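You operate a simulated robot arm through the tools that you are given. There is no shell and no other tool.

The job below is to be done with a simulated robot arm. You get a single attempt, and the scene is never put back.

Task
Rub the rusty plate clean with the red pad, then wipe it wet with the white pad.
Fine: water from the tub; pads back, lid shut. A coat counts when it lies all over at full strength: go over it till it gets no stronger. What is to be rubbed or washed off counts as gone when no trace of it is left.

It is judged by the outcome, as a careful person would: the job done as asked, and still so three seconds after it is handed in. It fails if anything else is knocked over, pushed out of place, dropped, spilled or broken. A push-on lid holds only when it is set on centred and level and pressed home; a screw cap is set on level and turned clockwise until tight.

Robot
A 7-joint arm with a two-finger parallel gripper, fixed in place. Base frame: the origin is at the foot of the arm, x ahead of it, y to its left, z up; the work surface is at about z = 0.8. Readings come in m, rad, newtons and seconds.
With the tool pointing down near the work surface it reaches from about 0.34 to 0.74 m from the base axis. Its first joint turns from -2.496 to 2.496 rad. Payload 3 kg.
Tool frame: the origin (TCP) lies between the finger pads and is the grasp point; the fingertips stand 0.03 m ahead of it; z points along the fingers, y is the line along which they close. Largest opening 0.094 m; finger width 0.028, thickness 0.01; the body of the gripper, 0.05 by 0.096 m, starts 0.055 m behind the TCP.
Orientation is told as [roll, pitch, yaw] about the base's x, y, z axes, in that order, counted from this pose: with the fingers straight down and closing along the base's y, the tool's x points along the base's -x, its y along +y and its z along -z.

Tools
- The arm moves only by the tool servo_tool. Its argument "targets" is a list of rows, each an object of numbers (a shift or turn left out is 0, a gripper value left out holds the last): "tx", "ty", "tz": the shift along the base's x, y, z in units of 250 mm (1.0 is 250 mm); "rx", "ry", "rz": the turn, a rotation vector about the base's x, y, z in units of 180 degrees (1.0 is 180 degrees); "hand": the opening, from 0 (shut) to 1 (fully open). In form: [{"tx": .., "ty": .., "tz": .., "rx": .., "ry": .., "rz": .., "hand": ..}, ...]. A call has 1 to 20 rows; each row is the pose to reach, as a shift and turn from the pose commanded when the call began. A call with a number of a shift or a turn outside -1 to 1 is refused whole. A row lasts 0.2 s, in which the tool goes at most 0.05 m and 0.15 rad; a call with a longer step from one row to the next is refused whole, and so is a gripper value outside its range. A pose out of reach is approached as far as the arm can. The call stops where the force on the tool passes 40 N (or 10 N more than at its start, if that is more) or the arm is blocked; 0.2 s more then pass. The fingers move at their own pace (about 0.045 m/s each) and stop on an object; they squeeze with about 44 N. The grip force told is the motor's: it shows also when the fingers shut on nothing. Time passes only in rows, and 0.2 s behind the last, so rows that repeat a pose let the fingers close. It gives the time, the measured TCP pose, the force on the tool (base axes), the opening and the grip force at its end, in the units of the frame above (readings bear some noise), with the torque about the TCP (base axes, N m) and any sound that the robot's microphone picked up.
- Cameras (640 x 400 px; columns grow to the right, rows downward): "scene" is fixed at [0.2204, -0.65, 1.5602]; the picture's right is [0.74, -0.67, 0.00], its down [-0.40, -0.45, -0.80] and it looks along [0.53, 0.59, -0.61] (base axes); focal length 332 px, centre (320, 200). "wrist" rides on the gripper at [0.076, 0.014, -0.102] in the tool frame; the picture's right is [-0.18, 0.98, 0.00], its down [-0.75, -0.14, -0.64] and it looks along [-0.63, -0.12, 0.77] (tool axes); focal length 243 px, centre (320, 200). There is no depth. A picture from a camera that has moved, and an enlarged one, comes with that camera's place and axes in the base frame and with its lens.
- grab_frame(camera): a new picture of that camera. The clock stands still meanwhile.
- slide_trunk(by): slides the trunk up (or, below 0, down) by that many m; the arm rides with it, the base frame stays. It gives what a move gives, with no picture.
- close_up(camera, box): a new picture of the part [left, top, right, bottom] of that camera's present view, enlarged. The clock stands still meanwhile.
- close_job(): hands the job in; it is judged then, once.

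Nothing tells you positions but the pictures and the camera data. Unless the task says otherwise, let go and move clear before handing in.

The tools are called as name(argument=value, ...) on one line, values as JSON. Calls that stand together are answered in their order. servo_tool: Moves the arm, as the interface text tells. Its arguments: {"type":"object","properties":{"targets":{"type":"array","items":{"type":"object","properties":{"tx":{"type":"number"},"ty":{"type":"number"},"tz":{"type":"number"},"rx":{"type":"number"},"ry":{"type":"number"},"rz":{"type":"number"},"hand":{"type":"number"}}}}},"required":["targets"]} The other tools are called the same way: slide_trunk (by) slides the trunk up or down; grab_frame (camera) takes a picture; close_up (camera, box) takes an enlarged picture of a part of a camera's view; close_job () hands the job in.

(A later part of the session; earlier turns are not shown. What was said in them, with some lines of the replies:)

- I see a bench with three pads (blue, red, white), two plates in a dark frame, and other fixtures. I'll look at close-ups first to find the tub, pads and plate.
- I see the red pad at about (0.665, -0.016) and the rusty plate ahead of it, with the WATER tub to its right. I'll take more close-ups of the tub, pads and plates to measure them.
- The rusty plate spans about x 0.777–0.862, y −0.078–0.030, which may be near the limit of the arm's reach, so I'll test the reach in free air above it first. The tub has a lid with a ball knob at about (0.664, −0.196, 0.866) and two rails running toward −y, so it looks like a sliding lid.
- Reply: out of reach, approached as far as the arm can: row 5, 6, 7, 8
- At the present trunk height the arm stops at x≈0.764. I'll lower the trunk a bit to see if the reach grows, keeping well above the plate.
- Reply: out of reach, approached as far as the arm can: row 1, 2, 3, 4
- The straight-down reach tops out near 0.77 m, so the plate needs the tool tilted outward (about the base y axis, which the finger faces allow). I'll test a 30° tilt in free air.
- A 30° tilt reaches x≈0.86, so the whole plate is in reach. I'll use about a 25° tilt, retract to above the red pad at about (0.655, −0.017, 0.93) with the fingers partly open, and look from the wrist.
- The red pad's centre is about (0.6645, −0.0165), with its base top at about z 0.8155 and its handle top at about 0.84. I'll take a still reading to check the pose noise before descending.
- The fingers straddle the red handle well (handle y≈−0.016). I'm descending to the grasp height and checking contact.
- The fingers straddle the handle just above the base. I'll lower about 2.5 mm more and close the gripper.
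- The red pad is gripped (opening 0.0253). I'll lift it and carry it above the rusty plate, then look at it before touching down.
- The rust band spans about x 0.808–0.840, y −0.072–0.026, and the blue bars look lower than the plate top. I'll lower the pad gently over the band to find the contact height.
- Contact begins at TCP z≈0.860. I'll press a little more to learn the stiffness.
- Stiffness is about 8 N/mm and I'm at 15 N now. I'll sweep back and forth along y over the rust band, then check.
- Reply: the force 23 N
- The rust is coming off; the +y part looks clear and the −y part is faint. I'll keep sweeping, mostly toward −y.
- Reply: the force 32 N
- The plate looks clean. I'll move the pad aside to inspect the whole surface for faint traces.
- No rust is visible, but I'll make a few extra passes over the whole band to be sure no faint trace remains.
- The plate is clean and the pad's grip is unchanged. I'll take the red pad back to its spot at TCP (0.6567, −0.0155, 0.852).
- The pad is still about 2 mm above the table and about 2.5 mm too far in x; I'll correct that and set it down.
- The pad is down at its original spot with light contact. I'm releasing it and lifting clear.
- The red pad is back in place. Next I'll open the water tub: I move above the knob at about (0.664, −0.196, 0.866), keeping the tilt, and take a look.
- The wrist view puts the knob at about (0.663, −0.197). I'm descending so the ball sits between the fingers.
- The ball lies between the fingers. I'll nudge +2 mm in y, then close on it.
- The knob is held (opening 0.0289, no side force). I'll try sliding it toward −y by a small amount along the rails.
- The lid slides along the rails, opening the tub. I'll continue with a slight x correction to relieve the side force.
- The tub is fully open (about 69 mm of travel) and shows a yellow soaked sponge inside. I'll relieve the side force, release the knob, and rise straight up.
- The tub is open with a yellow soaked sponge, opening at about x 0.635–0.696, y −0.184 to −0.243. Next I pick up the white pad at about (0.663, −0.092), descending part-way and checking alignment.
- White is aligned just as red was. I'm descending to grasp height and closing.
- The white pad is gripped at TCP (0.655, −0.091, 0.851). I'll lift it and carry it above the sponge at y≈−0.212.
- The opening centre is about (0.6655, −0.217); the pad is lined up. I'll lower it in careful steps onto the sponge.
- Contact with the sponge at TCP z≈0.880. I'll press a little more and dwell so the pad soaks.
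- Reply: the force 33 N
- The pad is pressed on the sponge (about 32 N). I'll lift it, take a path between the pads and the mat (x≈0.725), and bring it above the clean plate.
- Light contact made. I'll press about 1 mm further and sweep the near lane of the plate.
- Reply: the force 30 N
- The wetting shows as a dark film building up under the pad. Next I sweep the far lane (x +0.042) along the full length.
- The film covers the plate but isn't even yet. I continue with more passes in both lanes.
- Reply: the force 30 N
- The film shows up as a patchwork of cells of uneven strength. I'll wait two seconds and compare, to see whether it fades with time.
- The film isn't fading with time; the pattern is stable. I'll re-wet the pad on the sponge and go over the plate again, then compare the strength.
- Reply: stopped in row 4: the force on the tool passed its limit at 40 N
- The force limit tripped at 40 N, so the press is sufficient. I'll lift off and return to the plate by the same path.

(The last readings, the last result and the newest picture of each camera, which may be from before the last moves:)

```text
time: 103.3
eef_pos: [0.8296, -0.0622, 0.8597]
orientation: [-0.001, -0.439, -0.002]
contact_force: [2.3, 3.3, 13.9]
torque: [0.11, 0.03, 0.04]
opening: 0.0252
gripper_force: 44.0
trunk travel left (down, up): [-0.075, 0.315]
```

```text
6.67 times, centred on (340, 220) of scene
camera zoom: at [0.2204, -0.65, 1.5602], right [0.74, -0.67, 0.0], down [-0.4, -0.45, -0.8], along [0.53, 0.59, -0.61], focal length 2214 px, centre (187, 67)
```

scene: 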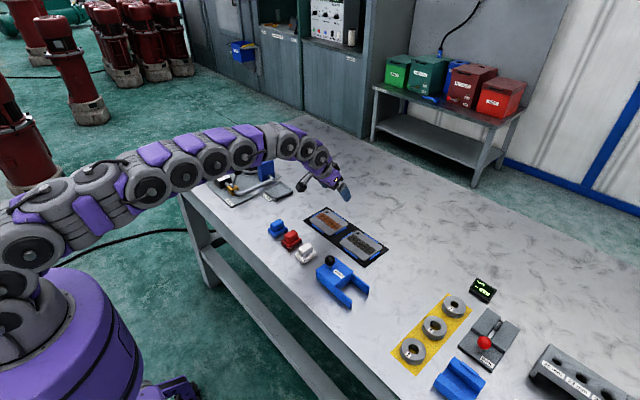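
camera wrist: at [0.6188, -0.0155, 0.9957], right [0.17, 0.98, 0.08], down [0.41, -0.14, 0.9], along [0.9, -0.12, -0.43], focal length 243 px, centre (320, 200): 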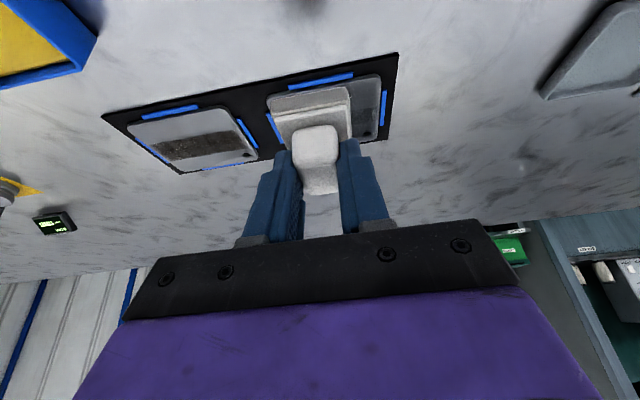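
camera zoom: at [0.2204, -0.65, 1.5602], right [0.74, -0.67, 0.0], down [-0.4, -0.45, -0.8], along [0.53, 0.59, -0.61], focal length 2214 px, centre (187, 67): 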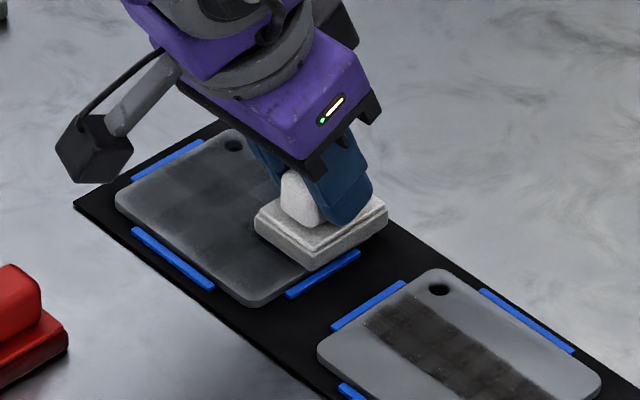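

servo_tool(targets=[{"tz": 0.1}, {"tx": -0.05, "tz": 0.25}, {"tx": -0.2, "ty": 0.05, "tz": 0.3}, {"tx": -0.38, "ty": 0.12, "tz": 0.3}, {"tx": -0.56, "ty": 0.14, "tz": 0.3}, {"tx": -0.6, "ty": 0.14, "tz": 0.3}, {"tx": -0.6, "ty": 0.14, "tz": 0.3}])

close_up(camera="scene", box=[305, 200, 361, 240])

close_up(camera="scene", box=[300, 190, 380, 250])

```text
time: 104.9
eef_pos: [0.6814, -0.0232, 0.9326]
orientation: [0.0, -0.437, -0.001]
contact_force: [1.1, 1.2, -0.6]
torque: [0.01, 0.01, 0.01]
opening: 0.025
gripper_force: 44.1
trunk travel left (down, up): [-0.075, 0.315]
```

```text
10.00 times, centred on (333, 220) of scene
camera zoom: at [0.2204, -0.65, 1.5602], right [0.74, -0.67, 0.0], down [-0.4, -0.45, -0.8], along [0.53, 0.59, -0.61], focal length 3321 px, centre (190, 0)
```

zoom: 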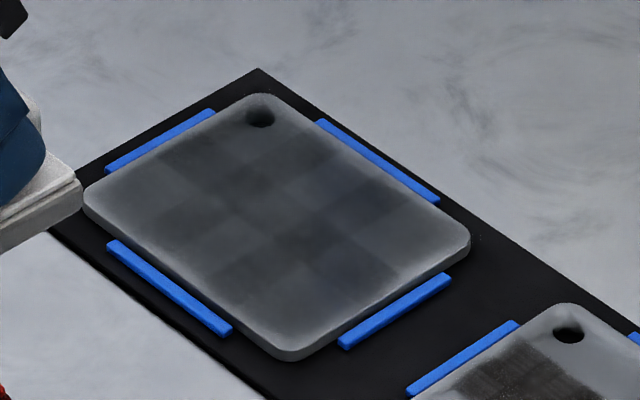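

```text
6.67 times, centred on (340, 220) of scene
camera zoom: at [0.2204, -0.65, 1.5602], right [0.74, -0.67, 0.0], down [-0.4, -0.45, -0.8], along [0.53, 0.59, -0.61], focal length 2214 px, centre (187, 67)
```

zoom: 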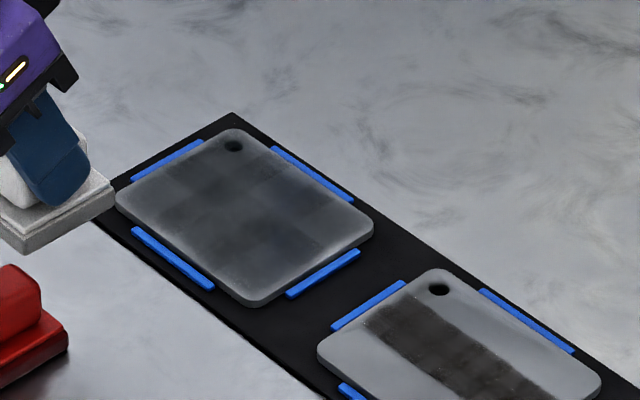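

The film looks nearly the same as before, slightly more even. I'll capture finer reference views, then do one more dip and pass to confirm it gets no stronger.

close_up(camera="scene", box=[309, 206, 341, 226])

close_up(camera="scene", box=[320, 218, 352, 238])

```text
16.00 times, centred on (325, 216) of scene
camera zoom: at [0.2204, -0.65, 1.5602], right [0.74, -0.67, 0.0], down [-0.4, -0.45, -0.8], along [0.53, 0.59, -0.61], focal length 5313 px, centre (240, -56)
```

zoom: 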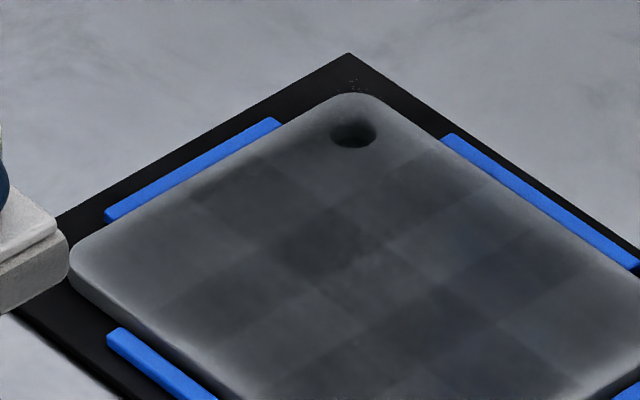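

```text
16.00 times, centred on (336, 228) of scene
camera zoom: at [0.2204, -0.65, 1.5602], right [0.74, -0.67, 0.0], down [-0.4, -0.45, -0.8], along [0.53, 0.59, -0.61], focal length 5313 px, centre (64, -248)
```

zoom: 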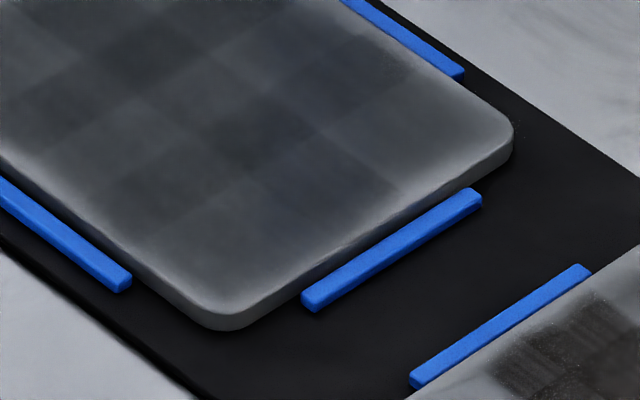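

The cell pattern may just be the film's texture. I'll do a third dip and another full round to confirm.

servo_tool(targets=[{"tx": 0.1, "ty": -0.05}, {"tx": 0.174, "ty": -0.16}, {"tx": 0.174, "ty": -0.34}, {"tx": 0.174, "ty": -0.52}, {"tx": 0.174, "ty": -0.7}, {"tx": 0.1, "ty": -0.769}, {"tx": 0.0, "ty": -0.769}, {"tx": -0.094, "ty": -0.769}, {"tx": -0.094, "ty": -0.769}, {"tx": -0.094, "ty": -0.769, "tz": -0.08}, {"tx": -0.094, "ty": -0.769, "tz": -0.16}, {"tx": -0.094, "ty": -0.769, "tz": -0.19}, {"tx": -0.094, "ty": -0.769, "tz": -0.2}, {"tx": -0.094, "ty": -0.769, "tz": -0.205}, {"tx": -0.094, "ty": -0.769, "tz": -0.205}])

```text
time: 108.1
eef_pos: [0.6558, -0.2205, 0.8811]
orientation: [0.002, -0.438, -0.003]
contact_force: [0.5, -0.9, -0.1]
torque: [-0.01, 0.01, 0.0]
opening: 0.025
gripper_force: 43.9
trunk travel left (down, up): [-0.075, 0.315]
```

servo_tool(targets=[{"ty": 0.01, "tx": 0.004}, {"ty": 0.01, "tx": 0.004, "tz": -0.006}, {"ty": 0.01, "tx": 0.004, "tz": -0.01}, {"ty": 0.01, "tx": 0.004, "tz": -0.01}, {"ty": 0.01, "tx": 0.004, "tz": -0.01}])

servo_tool(targets=[{"tz": 0.02}, {"tz": 0.08}, {"tz": 0.2}, {"tz": 0.2}])

```text
time: 109.3
eef_pos: [0.6578, -0.2192, 0.8808]
orientation: [0.001, -0.435, -0.001]
contact_force: [1.2, 0.4, 5.3]
torque: [-0.07, 0.06, 0.03]
opening: 0.0251
gripper_force: 43.7
trunk travel left (down, up): [-0.075, 0.315]
```

```text
time: 110.3
eef_pos: [0.66, -0.2183, 0.9299]
orientation: [0.004, -0.439, -0.001]
contact_force: [-1.2, 0.4, -1.1]
torque: [0.01, 0.03, 0.0]
opening: 0.0252
gripper_force: 44.5
trunk travel left (down, up): [-0.075, 0.315]
```

servo_tool(targets=[{"tx": 0.13}, {"tx": 0.26, "ty": 0.05}, {"tx": 0.26, "ty": 0.22}, {"tx": 0.26, "ty": 0.4}, {"tx": 0.26, "ty": 0.58}, {"tx": 0.26, "ty": 0.75}, {"tx": 0.38, "ty": 0.773}, {"tx": 0.525, "ty": 0.773}, {"tx": 0.525, "ty": 0.773, "tz": -0.12}, {"tx": 0.525, "ty": 0.773, "tz": -0.24}, {"tx": 0.525, "ty": 0.773, "tz": -0.265}, {"tx": 0.525, "ty": 0.773, "tz": -0.275}, {"tx": 0.525, "ty": 0.773, "tz": -0.28}, {"tx": 0.525, "ty": 0.773, "tz": -0.285}, {"tx": 0.525, "ty": 0.773, "tz": -0.285}])

```text
time: 113.5
eef_pos: [0.7897, -0.0219, 0.8588]
orientation: [0.0, -0.441, -0.002]
contact_force: [3.6, 1.7, 12.7]
torque: [0.12, -0.06, 0.0]
opening: 0.0249
gripper_force: 44.1
trunk travel left (down, up): [-0.075, 0.315]
```

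servo_tool(targets=[{"ty": 0.05}, {"ty": 0.1}, {"ty": 0.14}, {"ty": 0.1}, {"ty": 0.05}, {"ty": 0.0}, {"ty": -0.05}, {"ty": -0.1}, {"ty": -0.165}, {"tx": 0.04, "ty": -0.165}, {"tx": 0.08, "ty": -0.165}, {"tx": 0.08, "ty": -0.1}, {"tx": 0.08, "ty": -0.05}, {"tx": 0.08, "ty": 0.0}, {"tx": 0.08, "ty": 0.05}, {"tx": 0.08, "ty": 0.1}, {"tx": 0.08, "ty": 0.14}, {"tx": 0.12, "ty": 0.14}, {"tx": 0.165, "ty": 0.14}, {"tx": 0.165, "ty": 0.1}])

servo_tool(targets=[{"ty": -0.05}, {"ty": -0.1}, {"ty": -0.15}, {"ty": -0.2}, {"ty": -0.25}, {"ty": -0.265}, {"ty": -0.22}, {"ty": -0.17}, {"ty": -0.12}, {"ty": -0.07}, {"ty": -0.02}, {"ty": 0.04}, {"ty": 0.04}, {"tz": 0.1, "ty": 0.03}, {"tx": -0.05, "tz": 0.25}, {"tx": -0.2, "tz": 0.3}, {"tx": -0.38, "ty": -0.05, "tz": 0.3}, {"tx": -0.56, "ty": -0.1, "tz": 0.3}, {"tx": -0.6, "ty": -0.1, "tz": 0.3}, {"tx": -0.6, "ty": -0.1, "tz": 0.3}])

close_up(camera="scene", box=[305, 200, 361, 240])

close_up(camera="scene", box=[309, 206, 341, 226])

close_up(camera="scene", box=[320, 218, 352, 238])

```text
time: 117.7
eef_pos: [0.8297, 0.0066, 0.8597]
orientation: [0.001, -0.438, 0.002]
contact_force: [1.8, 7.5, 20.2]
torque: [0.45, 0.1, -0.06]
opening: 0.0249
gripper_force: 43.4
trunk travel left (down, up): [-0.075, 0.315]
```

```text
time: 121.9
eef_pos: [0.678, -0.0231, 0.9328]
orientation: [0.002, -0.437, -0.001]
contact_force: [1.0, -0.3, 0.7]
torque: [-0.01, -0.01, -0.01]
opening: 0.0251
gripper_force: 43.7
trunk travel left (down, up): [-0.075, 0.315]
```

```text
10.00 times, centred on (333, 220) of scene
camera zoom: at [0.2204, -0.65, 1.5602], right [0.74, -0.67, 0.0], down [-0.4, -0.45, -0.8], along [0.53, 0.59, -0.61], focal length 3321 px, centre (190, 0)
```

zoom: 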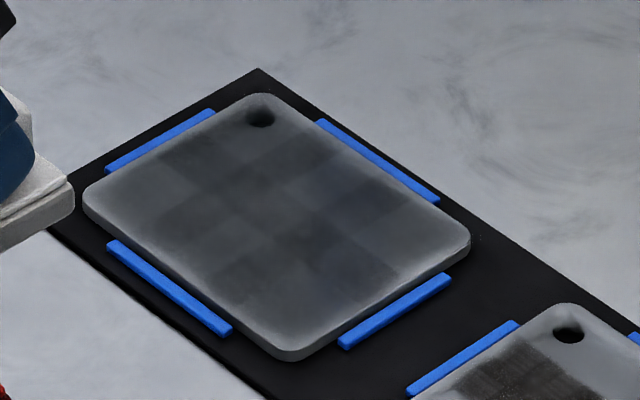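

```text
16.00 times, centred on (325, 216) of scene
camera zoom: at [0.2204, -0.65, 1.5602], right [0.74, -0.67, 0.0], down [-0.4, -0.45, -0.8], along [0.53, 0.59, -0.61], focal length 5313 px, centre (240, -56)
```

zoom: 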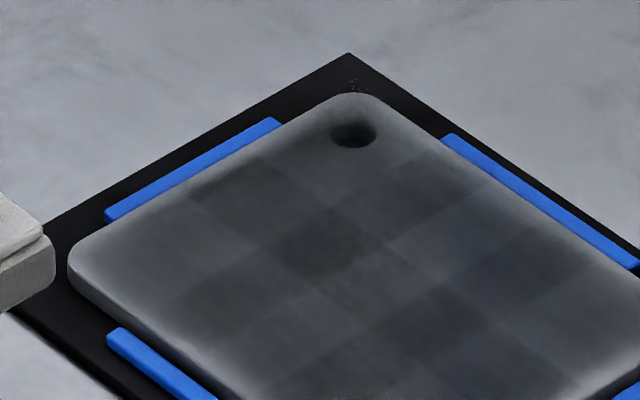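

```text
16.00 times, centred on (336, 228) of scene
camera zoom: at [0.2204, -0.65, 1.5602], right [0.74, -0.67, 0.0], down [-0.4, -0.45, -0.8], along [0.53, 0.59, -0.61], focal length 5313 px, centre (64, -248)
```

zoom: 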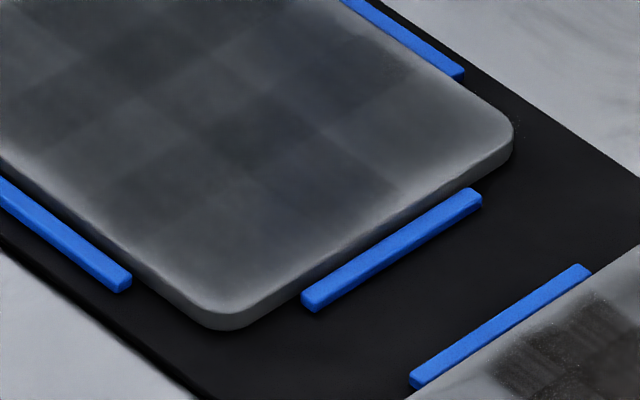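

The film pattern is identical to the previous round, so it is at full strength (the checker look is the film's own texture). I'll return the white pad to its spot at TCP (0.655, −0.091, 0.851).

servo_tool(targets=[{"tx": -0.04, "ty": -0.12}, {"tx": -0.091, "ty": -0.272}, {"tx": -0.091, "ty": -0.272, "tz": -0.1}, {"tx": -0.091, "ty": -0.272, "tz": -0.2}, {"tx": -0.091, "ty": -0.272, "tz": -0.27}, {"tx": -0.091, "ty": -0.272, "tz": -0.295}, {"tx": -0.091, "ty": -0.272, "tz": -0.295}])

close_up(camera="scene", box=[270, 200, 350, 270])

```text
time: 123.5
eef_pos: [0.657, -0.0924, 0.8568]
orientation: [0.001, -0.437, -0.002]
contact_force: [-0.1, -0.3, 0.0]
torque: [-0.01, -0.03, -0.03]
opening: 0.0249
gripper_force: 44.5
trunk travel left (down, up): [-0.075, 0.315]
```

```text
5.71 times, centred on (310, 235) of scene
camera zoom: at [0.2204, -0.65, 1.5602], right [0.74, -0.67, 0.0], down [-0.4, -0.45, -0.8], along [0.53, 0.59, -0.61], focal length 1898 px, centre (377, 0)
```

zoom: 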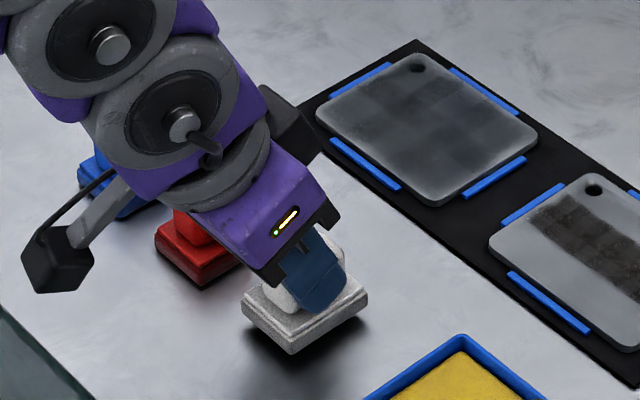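

The pad seems a few mm too far in +x; I'll check it in the wrist view before setting it down.

close_up(camera="wrist", box=[200, 60, 440, 210])

servo_tool(targets=[{"tx": -0.016, "ty": 0.003}, {"tx": -0.016, "ty": 0.003, "tz": -0.006}, {"tx": -0.016, "ty": 0.003, "tz": -0.01}, {"tx": -0.016, "ty": 0.003, "tz": -0.01}])

close_up(camera="scene", box=[270, 200, 350, 270])

```text
2.67 times, centred on (320, 135) of wrist
camera zoom: at [0.5454, -0.0791, 0.9186], right [0.17, 0.98, 0.08], down [0.41, -0.14, 0.9], along [0.9, -0.12, -0.43], focal length 647 px, centre (320, 373)
```

zoom: 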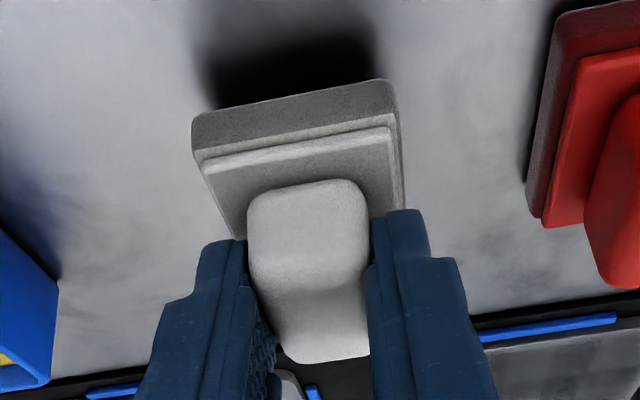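

```text
time: 124.5
eef_pos: [0.6543, -0.0915, 0.8561]
orientation: [0.001, -0.439, -0.001]
contact_force: [0.2, 0.1, -1.0]
torque: [0.04, -0.01, 0.04]
opening: 0.0251
gripper_force: 43.9
trunk travel left (down, up): [-0.075, 0.315]
```

```text
5.71 times, centred on (310, 235) of scene
camera zoom: at [0.2204, -0.65, 1.5602], right [0.74, -0.67, 0.0], down [-0.4, -0.45, -0.8], along [0.53, 0.59, -0.61], focal length 1898 px, centre (377, 0)
```

zoom: 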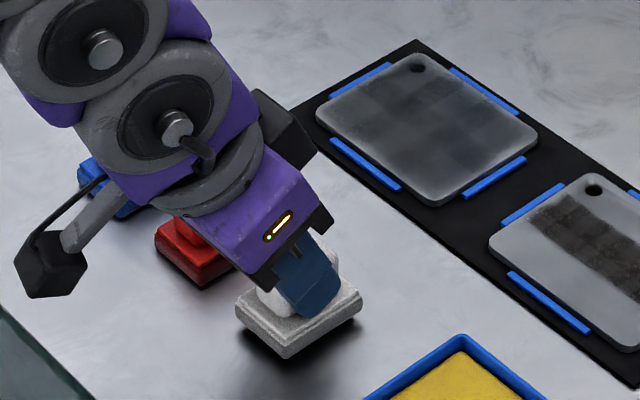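

The horizontal alignment now matches the original. I'm lowering the last ~5 mm to touch.

servo_tool(targets=[{"tz": -0.006}, {"tz": -0.012}, {"tz": -0.016}, {"tz": -0.018}, {"tz": -0.018}])

close_up(camera="scene", box=[270, 200, 350, 270])

```text
time: 125.7
eef_pos: [0.6534, -0.091, 0.8533]
orientation: [0.003, -0.439, -0.001]
contact_force: [0.1, -0.2, 0.1]
torque: [-0.02, 0.01, -0.03]
opening: 0.0248
gripper_force: 43.9
trunk travel left (down, up): [-0.075, 0.315]
```

```text
5.71 times, centred on (310, 235) of scene
camera zoom: at [0.2204, -0.65, 1.5602], right [0.74, -0.67, 0.0], down [-0.4, -0.45, -0.8], along [0.53, 0.59, -0.61], focal length 1898 px, centre (377, 0)
```

zoom: 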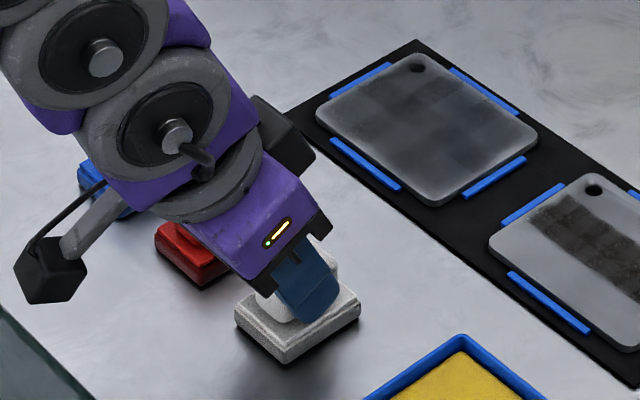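

servo_tool(targets=[{"tz": -0.004}, {"tz": -0.008}, {"tz": -0.008}])

```text
time: 126.5
eef_pos: [0.6529, -0.0915, 0.8514]
orientation: [0.003, -0.439, -0.004]
contact_force: [-0.6, -1.6, 6.4]
torque: [-0.1, 0.14, 0.05]
opening: 0.0251
gripper_force: 43.8
trunk travel left (down, up): [-0.075, 0.315]
```

Contact with the table at 6 N. I'm releasing the white pad and rising clear.

servo_tool(targets=[{"tz": 0.0, "hand": 0.0}, {"tz": 0.002, "hand": 0.3}, {"tz": 0.004, "hand": 0.6}, {"tz": 0.004, "hand": 0.6}, {"tz": 0.004, "hand": 0.6}, {"tz": 0.05, "hand": 0.6}, {"tz": 0.2, "hand": 0.6}, {"tz": 0.38, "hand": 0.6}, {"tz": 0.45, "hand": 0.6}])

close_up(camera="scene", box=[260, 210, 330, 270])

grab_frame(camera="wrist")

```text
time: 128.5
eef_pos: [0.653, -0.093, 0.9648]
orientation: [0.001, -0.436, -0.002]
contact_force: [0.0, -0.1, -0.4]
torque: [0.0, -0.06, 0.03]
opening: 0.0563
gripper_force: 0.1
trunk travel left (down, up): [-0.075, 0.315]
```

```text
6.67 times, centred on (295, 240) of scene
camera zoom: at [0.2204, -0.65, 1.5602], right [0.74, -0.67, 0.0], down [-0.4, -0.45, -0.8], along [0.53, 0.59, -0.61], focal length 2214 px, centre (487, -67)
```

zoom: 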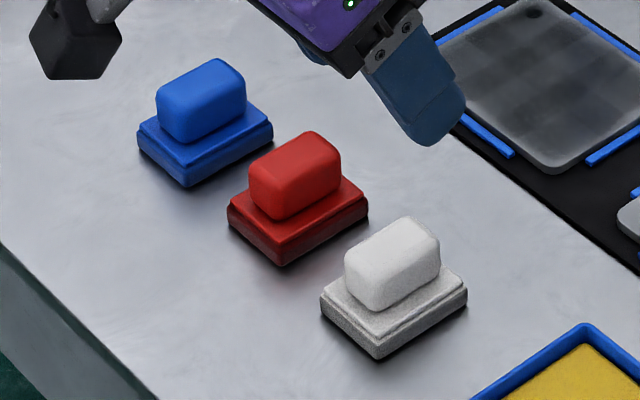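

```text
taken
camera wrist: at [0.5414, -0.0791, 1.0248], right [0.17, 0.98, 0.08], down [0.41, -0.14, 0.9], along [0.9, -0.12, -0.43], focal length 243 px, centre (320, 200)
```

wrist: 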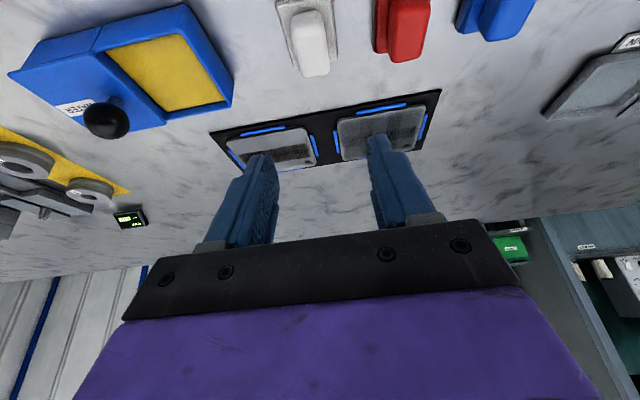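

Both pads sit back in their original places. Before closing the lid I'll inspect the wet plate from the wrist camera's angle.

close_up(camera="wrist", box=[320, 80, 450, 165])

servo_tool(targets=[{"tx": 0.1, "ty": 0.1, "tz": 0.05}, {"tx": 0.2, "ty": 0.2, "tz": 0.1}, {"tx": 0.22, "ty": 0.3, "tz": 0.15}, {"tx": 0.22, "ty": 0.3, "tz": 0.15}])

grab_frame(camera="wrist")

```text
4.71 times, centred on (385, 122) of wrist
camera zoom: at [0.5414, -0.0791, 1.0248], right [0.17, 0.98, 0.08], down [0.41, -0.14, 0.9], along [0.9, -0.12, -0.43], focal length 1142 px, centre (14, 565)
```

zoom: 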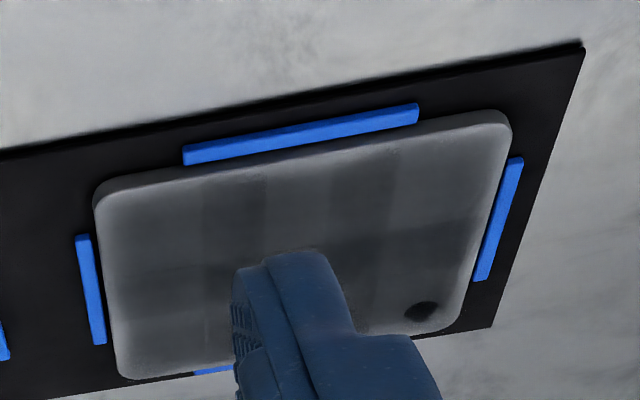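

```text
time: 129.5
eef_pos: [0.7084, -0.0146, 1.003]
orientation: [0.003, -0.438, -0.003]
contact_force: [0.2, 0.2, -0.1]
torque: [0.04, 0.02, 0.01]
opening: 0.0564
gripper_force: 0.0
trunk travel left (down, up): [-0.075, 0.315]
```

```text
taken
camera wrist: at [0.5969, -0.0008, 1.0635], right [0.17, 0.98, 0.08], down [0.41, -0.14, 0.9], along [0.9, -0.12, -0.43], focal length 243 px, centre (320, 200)
```

wrist: 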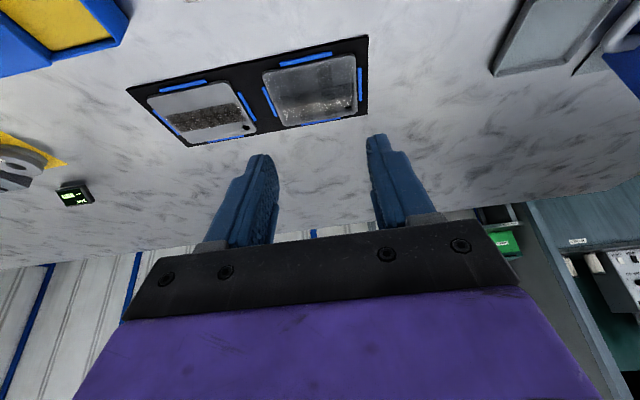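

close_up(camera="wrist", box=[250, 40, 378, 130])

close_up(camera="scene", box=[305, 200, 361, 240])

```text
4.44 times, centred on (314, 85) of wrist
camera zoom: at [0.5969, -0.0008, 1.0635], right [0.17, 0.98, 0.08], down [0.41, -0.14, 0.9], along [0.9, -0.12, -0.43], focal length 1078 px, centre (347, 711)
```

zoom: 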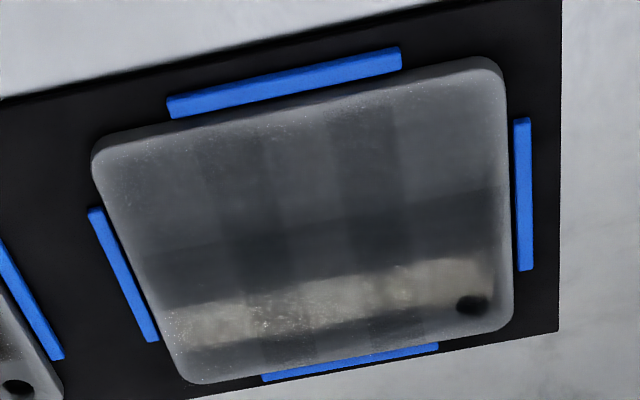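

```text
10.00 times, centred on (333, 220) of scene
camera zoom: at [0.2204, -0.65, 1.5602], right [0.74, -0.67, 0.0], down [-0.4, -0.45, -0.8], along [0.53, 0.59, -0.61], focal length 3321 px, centre (190, 0)
```

zoom: 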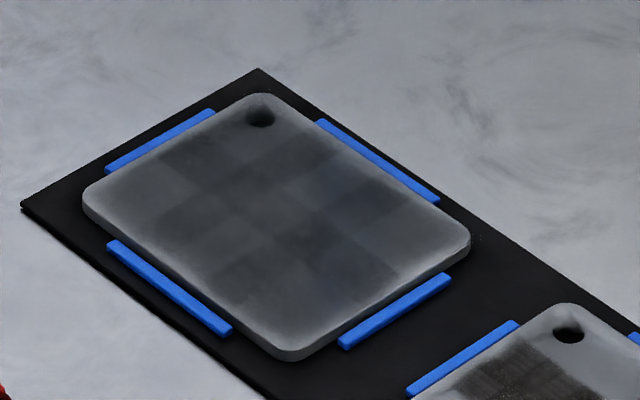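

In the wrist view there's a pale band near x≈0.84, which could be a reflection on the wet film. I'll shift the camera and see whether the band moves.

servo_tool(targets=[{"tx": -0.1, "tz": 0.0}, {"tx": -0.2, "tz": 0.05}, {"tx": -0.2, "tz": 0.05}])

close_up(camera="wrist", box=[240, 50, 390, 150])

servo_tool(targets=[{"tx": 0.1, "tz": -0.05}, {"tx": 0.2, "tz": -0.05}, {"tx": 0.3, "tz": -0.05}, {"tx": 0.3, "tz": -0.05}])

close_up(camera="wrist", box=[230, 0, 390, 120])

```text
time: 130.3
eef_pos: [0.6587, -0.0142, 1.0126]
orientation: [0.0, -0.437, -0.003]
contact_force: [-0.7, -0.8, -0.4]
torque: [-0.02, -0.01, 0.01]
opening: 0.0563
gripper_force: 0.0
trunk travel left (down, up): [-0.075, 0.315]
```

```text
4.00 times, centred on (315, 100) of wrist
camera zoom: at [0.5465, -0.0007, 1.0738], right [0.17, 0.98, 0.08], down [0.41, -0.14, 0.9], along [0.9, -0.12, -0.43], focal length 970 px, centre (340, 600)
```

zoom: 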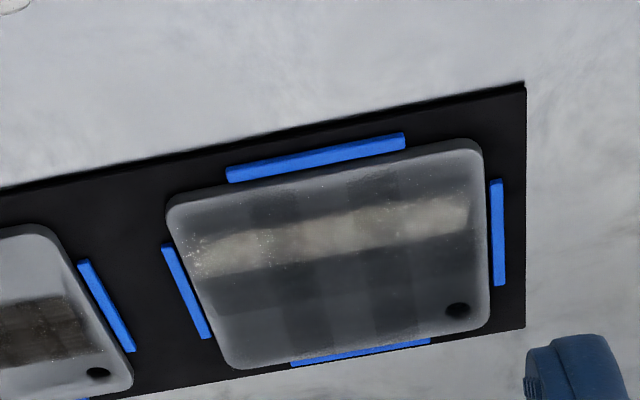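

```text
time: 131.3
eef_pos: [0.7332, -0.0159, 1.0013]
orientation: [0.0, -0.438, -0.002]
contact_force: [0.2, 0.2, -0.4]
torque: [-0.01, 0.03, 0.0]
opening: 0.0562
gripper_force: 0.1
trunk travel left (down, up): [-0.075, 0.315]
```

```text
3.33 times, centred on (310, 60) of wrist
camera zoom: at [0.6213, -0.0021, 1.0616], right [0.17, 0.98, 0.08], down [0.41, -0.14, 0.9], along [0.9, -0.12, -0.43], focal length 809 px, centre (353, 667)
```

zoom: 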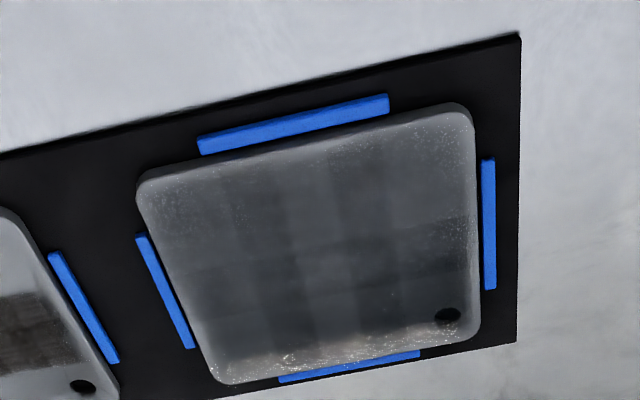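

The pale band moves with the camera, so it's only a reflection on the wet film; the plate is evenly wet. Next I'll go above the knob (about 0.663, −0.267) to close the lid.

servo_tool(targets=[{"tx": -0.1, "ty": -0.14}, {"tx": -0.2, "ty": -0.28}, {"tx": -0.3, "ty": -0.42}, {"tx": -0.31, "ty": -0.6}, {"tx": -0.31, "ty": -0.78}, {"tx": -0.31, "ty": -0.95, "tz": -0.04}, {"tx": -0.31, "ty": -0.99, "tz": -0.16}, {"tx": -0.31, "ty": -0.99, "tz": -0.18}])

grab_frame(camera="wrist")

close_up(camera="scene", box=[290, 220, 386, 310])

```text
time: 133.1
eef_pos: [0.655, -0.2632, 0.9546]
orientation: [0.0, -0.438, -0.002]
contact_force: [-0.7, 0.2, -0.6]
torque: [0.0, 0.01, -0.02]
opening: 0.0563
gripper_force: 0.0
trunk travel left (down, up): [-0.075, 0.315]
```

```text
taken
camera wrist: at [0.5424, -0.2499, 1.0148], right [0.17, 0.98, 0.08], down [0.41, -0.14, 0.9], along [0.9, -0.12, -0.43], focal length 243 px, centre (320, 200)
```

wrist: 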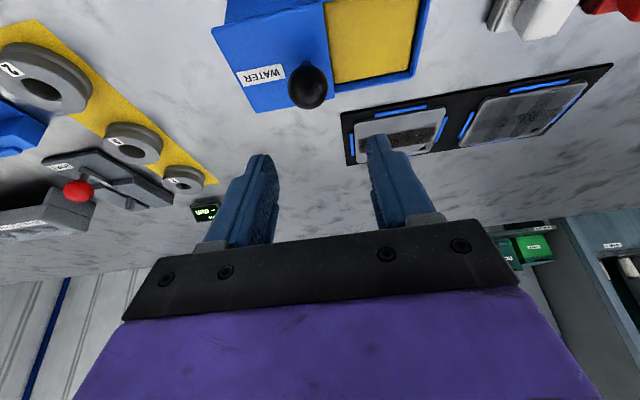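

```text
4.44 times, centred on (338, 265) of scene
camera zoom: at [0.2204, -0.65, 1.5602], right [0.74, -0.67, 0.0], down [-0.4, -0.45, -0.8], along [0.53, 0.59, -0.61], focal length 1476 px, centre (240, -89)
```

zoom: 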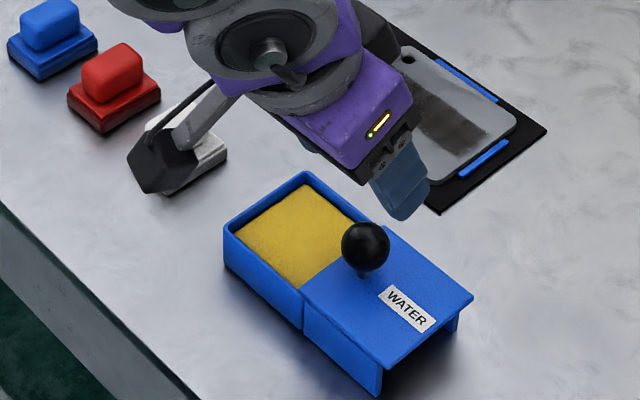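

servo_tool(targets=[{"ty": -0.019, "tz": -0.1}, {"ty": -0.019, "tz": -0.2}, {"ty": -0.019, "tz": -0.26}, {"ty": -0.019, "tz": -0.29}, {"ty": -0.019, "tz": -0.29}])

grab_frame(camera="wrist")

```text
time: 134.3
eef_pos: [0.6548, -0.2682, 0.8829]
orientation: [0.002, -0.438, -0.003]
contact_force: [-0.3, 0.3, 0.4]
torque: [0.02, -0.03, -0.02]
opening: 0.0564
gripper_force: 0.0
trunk travel left (down, up): [-0.075, 0.315]
```

```text
taken
camera wrist: at [0.5432, -0.2554, 0.9431], right [0.17, 0.98, 0.08], down [0.41, -0.14, 0.9], along [0.9, -0.12, -0.43], focal length 243 px, centre (320, 200)
```

wrist: 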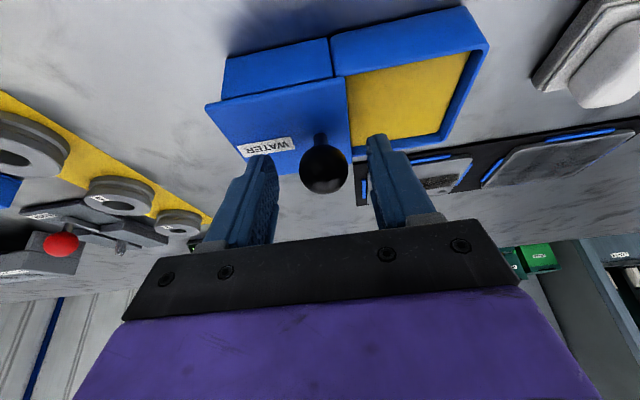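

The ball is centred between the fingers. I'll lower 3 mm and close on the knob.

servo_tool(targets=[{"tz": -0.012, "hand": 0.6}, {"tz": -0.012, "hand": 0.4}, {"tz": -0.012, "hand": 0.25}, {"tz": -0.012, "hand": 0.0}, {"tz": -0.012, "hand": 0.0}, {"tz": -0.012, "hand": 0.0}])

```text
time: 135.7
eef_pos: [0.6539, -0.2692, 0.8805]
orientation: [0.002, -0.437, -0.002]
contact_force: [-1.0, 2.0, -0.7]
torque: [0.06, -0.03, 0.02]
opening: 0.0286
gripper_force: 45.2
trunk travel left (down, up): [-0.075, 0.315]
```

The knob is held. I'll slide the lid back toward +y in stages.

servo_tool(targets=[{"ty": 0.03}, {"ty": 0.06}, {"ty": 0.09}, {"ty": 0.12}, {"ty": 0.12}])

```text
time: 136.9
eef_pos: [0.6552, -0.2372, 0.8803]
orientation: [0.004, -0.437, -0.002]
contact_force: [15.6, 0.7, -4.8]
torque: [-0.01, -0.14, 0.03]
opening: 0.0288
gripper_force: 45.2
trunk travel left (down, up): [-0.075, 0.315]
```

servo_tool(targets=[{"tx": 0.006, "ty": 0.02, "tz": -0.001}, {"tx": 0.006, "ty": 0.05, "tz": -0.001}, {"tx": 0.006, "ty": 0.08, "tz": -0.001}, {"tx": 0.006, "ty": 0.11, "tz": -0.001}, {"tx": 0.006, "ty": 0.11, "tz": -0.001}])

close_up(camera="scene", box=[290, 220, 386, 310])

```text
time: 138.1
eef_pos: [0.6545, -0.2096, 0.8793]
orientation: [0.003, -0.434, -0.001]
contact_force: [-27.8, -0.5, -1.5]
torque: [0.04, 0.8, -0.03]
opening: 0.0289
gripper_force: 44.9
trunk travel left (down, up): [-0.075, 0.315]
```

```text
4.44 times, centred on (338, 265) of scene
camera zoom: at [0.2204, -0.65, 1.5602], right [0.74, -0.67, 0.0], down [-0.4, -0.45, -0.8], along [0.53, 0.59, -0.61], focal length 1476 px, centre (240, -89)
```

zoom: 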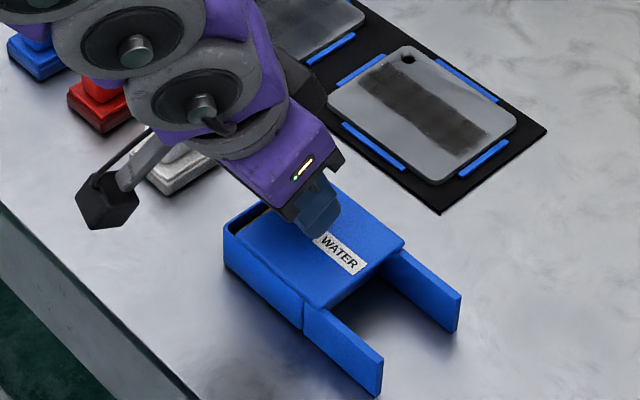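

Side force is −28 N in x from overcorrection; I'll back off 1 mm and finish the last ~13 mm.

servo_tool(targets=[{"tx": -0.004}, {"tx": -0.004}])

servo_tool(targets=[{"tx": -0.001, "ty": 0.015}, {"tx": -0.001, "ty": 0.03}, {"tx": -0.001, "ty": 0.04}, {"tx": -0.001, "ty": 0.04}])

close_up(camera="scene", box=[290, 220, 386, 310])

```text
time: 138.7
eef_pos: [0.6549, -0.2115, 0.879]
orientation: [0.005, -0.437, -0.002]
contact_force: [-27.0, 0.3, -7.4]
torque: [0.04, 0.51, 0.01]
opening: 0.0287
gripper_force: 45.4
trunk travel left (down, up): [-0.075, 0.315]
```

```text
time: 139.7
eef_pos: [0.6546, -0.2021, 0.8794]
orientation: [0.002, -0.437, -0.003]
contact_force: [-9.6, 0.4, -2.5]
torque: [0.05, 0.24, -0.03]
opening: 0.0285
gripper_force: 44.6
trunk travel left (down, up): [-0.075, 0.315]
```

```text
4.44 times, centred on (338, 265) of scene
camera zoom: at [0.2204, -0.65, 1.5602], right [0.74, -0.67, 0.0], down [-0.4, -0.45, -0.8], along [0.53, 0.59, -0.61], focal length 1476 px, centre (240, -89)
```

zoom: 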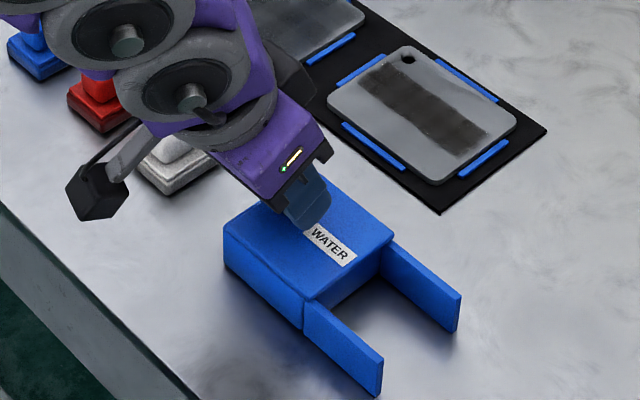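

Nearly shut, about 4–5 mm remain. I'll push on until the stop is felt.

servo_tool(targets=[{"tx": -0.002, "ty": 0.008}, {"tx": -0.002, "ty": 0.016}, {"tx": -0.002, "ty": 0.02}, {"tx": -0.002, "ty": 0.02}])

close_up(camera="scene", box=[290, 220, 386, 310])

```text
time: 140.7
eef_pos: [0.6551, -0.197, 0.8798]
orientation: [0.002, -0.438, -0.002]
contact_force: [-9.0, 0.2, 0.8]
torque: [-0.02, 0.11, 0.03]
opening: 0.029
gripper_force: 45.2
trunk travel left (down, up): [-0.075, 0.315]
```

```text
4.44 times, centred on (338, 265) of scene
camera zoom: at [0.2204, -0.65, 1.5602], right [0.74, -0.67, 0.0], down [-0.4, -0.45, -0.8], along [0.53, 0.59, -0.61], focal length 1476 px, centre (240, -89)
```

zoom: 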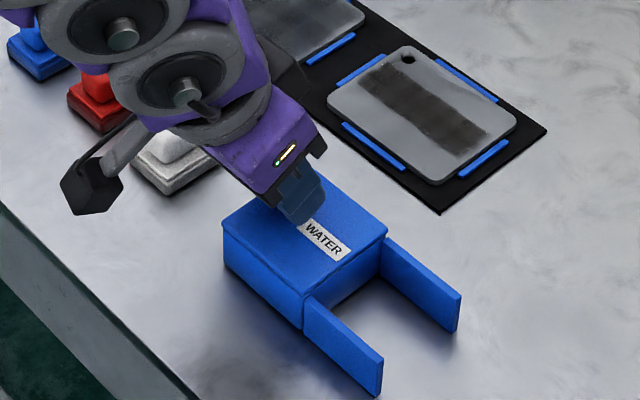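

This matches the original closed look. I'll nudge slightly more to feel the end stop.

servo_tool(targets=[{"tx": -0.001, "ty": 0.004}, {"tx": -0.001, "ty": 0.008}, {"tx": -0.001, "ty": 0.008}])

```text
time: 141.5
eef_pos: [0.6548, -0.196, 0.8808]
orientation: [0.003, -0.439, -0.008]
contact_force: [-2.5, -11.1, 2.4]
torque: [-0.18, -0.18, -0.16]
opening: 0.0288
gripper_force: 45.3
trunk travel left (down, up): [-0.075, 0.315]
```

End stop felt (−11 N), so the lid is shut. I'm releasing the knob and rising straight up.

servo_tool(targets=[{"ty": -0.003, "hand": 0.2}, {"ty": -0.003, "hand": 0.4}, {"ty": -0.003, "hand": 0.6}, {"ty": -0.003, "hand": 0.6}, {"ty": -0.003, "hand": 0.6}, {"ty": -0.003, "tz": 0.1}, {"ty": -0.003, "tz": 0.25}, {"ty": -0.003, "tz": 0.4}, {"tx": -0.15, "ty": 0.05, "tz": 0.5}, {"tx": -0.3, "ty": 0.15, "tz": 0.55}, {"tx": -0.4, "ty": 0.3, "tz": 0.6}, {"tx": -0.4, "ty": 0.45, "tz": 0.6}, {"tx": -0.4, "ty": 0.45, "tz": 0.6}])

grab_frame(camera="scene")

close_up(camera="scene", box=[300, 245, 380, 315])

close_up(camera="scene", box=[240, 180, 400, 280])

```text
time: 144.3
eef_pos: [0.5594, -0.0842, 1.0304]
orientation: [0.001, -0.437, -0.002]
contact_force: [-0.7, -0.6, 0.4]
torque: [0.03, 0.02, -0.02]
opening: 0.0565
gripper_force: 0.0
trunk travel left (down, up): [-0.075, 0.315]
```

```text
taken
```

scene: 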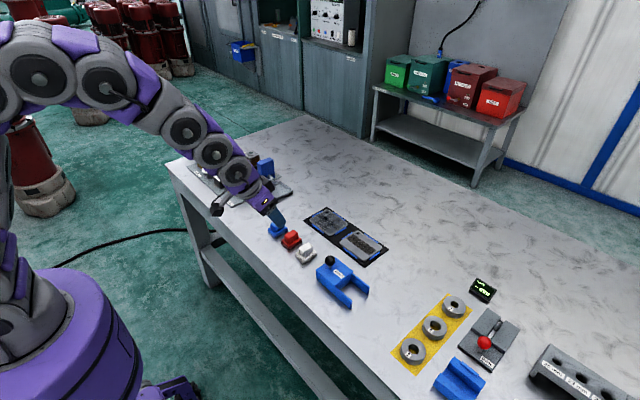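

```text
5.71 times, centred on (340, 280) of scene
camera zoom: at [0.2204, -0.65, 1.5602], right [0.74, -0.67, 0.0], down [-0.4, -0.45, -0.8], along [0.53, 0.59, -0.61], focal length 1898 px, centre (206, -257)
```

zoom: 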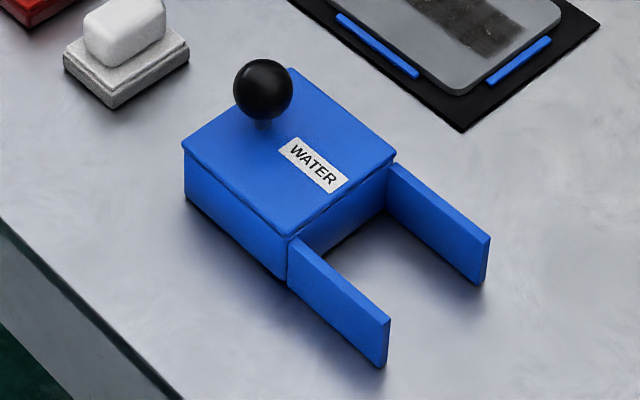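

```text
4.00 times, centred on (320, 230) of scene
camera zoom: at [0.2204, -0.65, 1.5602], right [0.74, -0.67, 0.0], down [-0.4, -0.45, -0.8], along [0.53, 0.59, -0.61], focal length 1328 px, centre (320, 80)
```

zoom: 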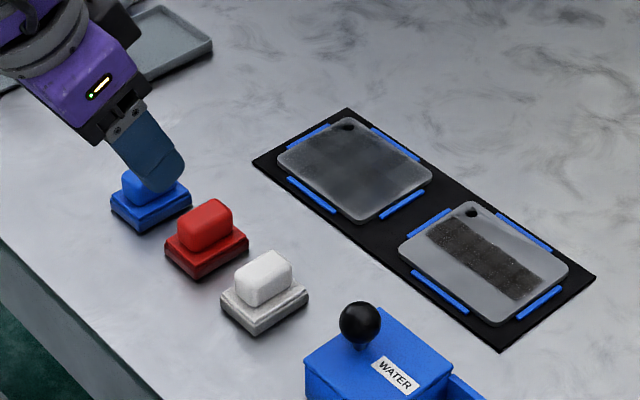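

The plate is rust-free and evenly wet. The lid is shut, the red and white pads match their original places, nothing else has moved, and the gripper is open and clear. Handing in.

close_job()

```text
The job is handed in.
```

The rusty plate is rubbed clean and wiped wet all over, and the job is handed in. I don't have the judge's result.

- **Rust:** I rubbed the band with the red pad until no trace showed in the camera, then made a few extra passes to be sure.
- **Water:** I wetted the white pad from the tub three times and wiped the whole plate after each. The film looked the same after the last two rounds, so I took it as full strength. It has a faint checker pattern and slightly paler edges, which I took as how the film looks, not gaps.
- **Put back:** The red and white pads are within a millimetre or two of where they started. The tub lid is slid shut against its stop. Nothing else appears to have moved or spilled.

Once, during a dip, the press on the sponge passed the 40 N force limit and that move stopped. The tub stayed in place.
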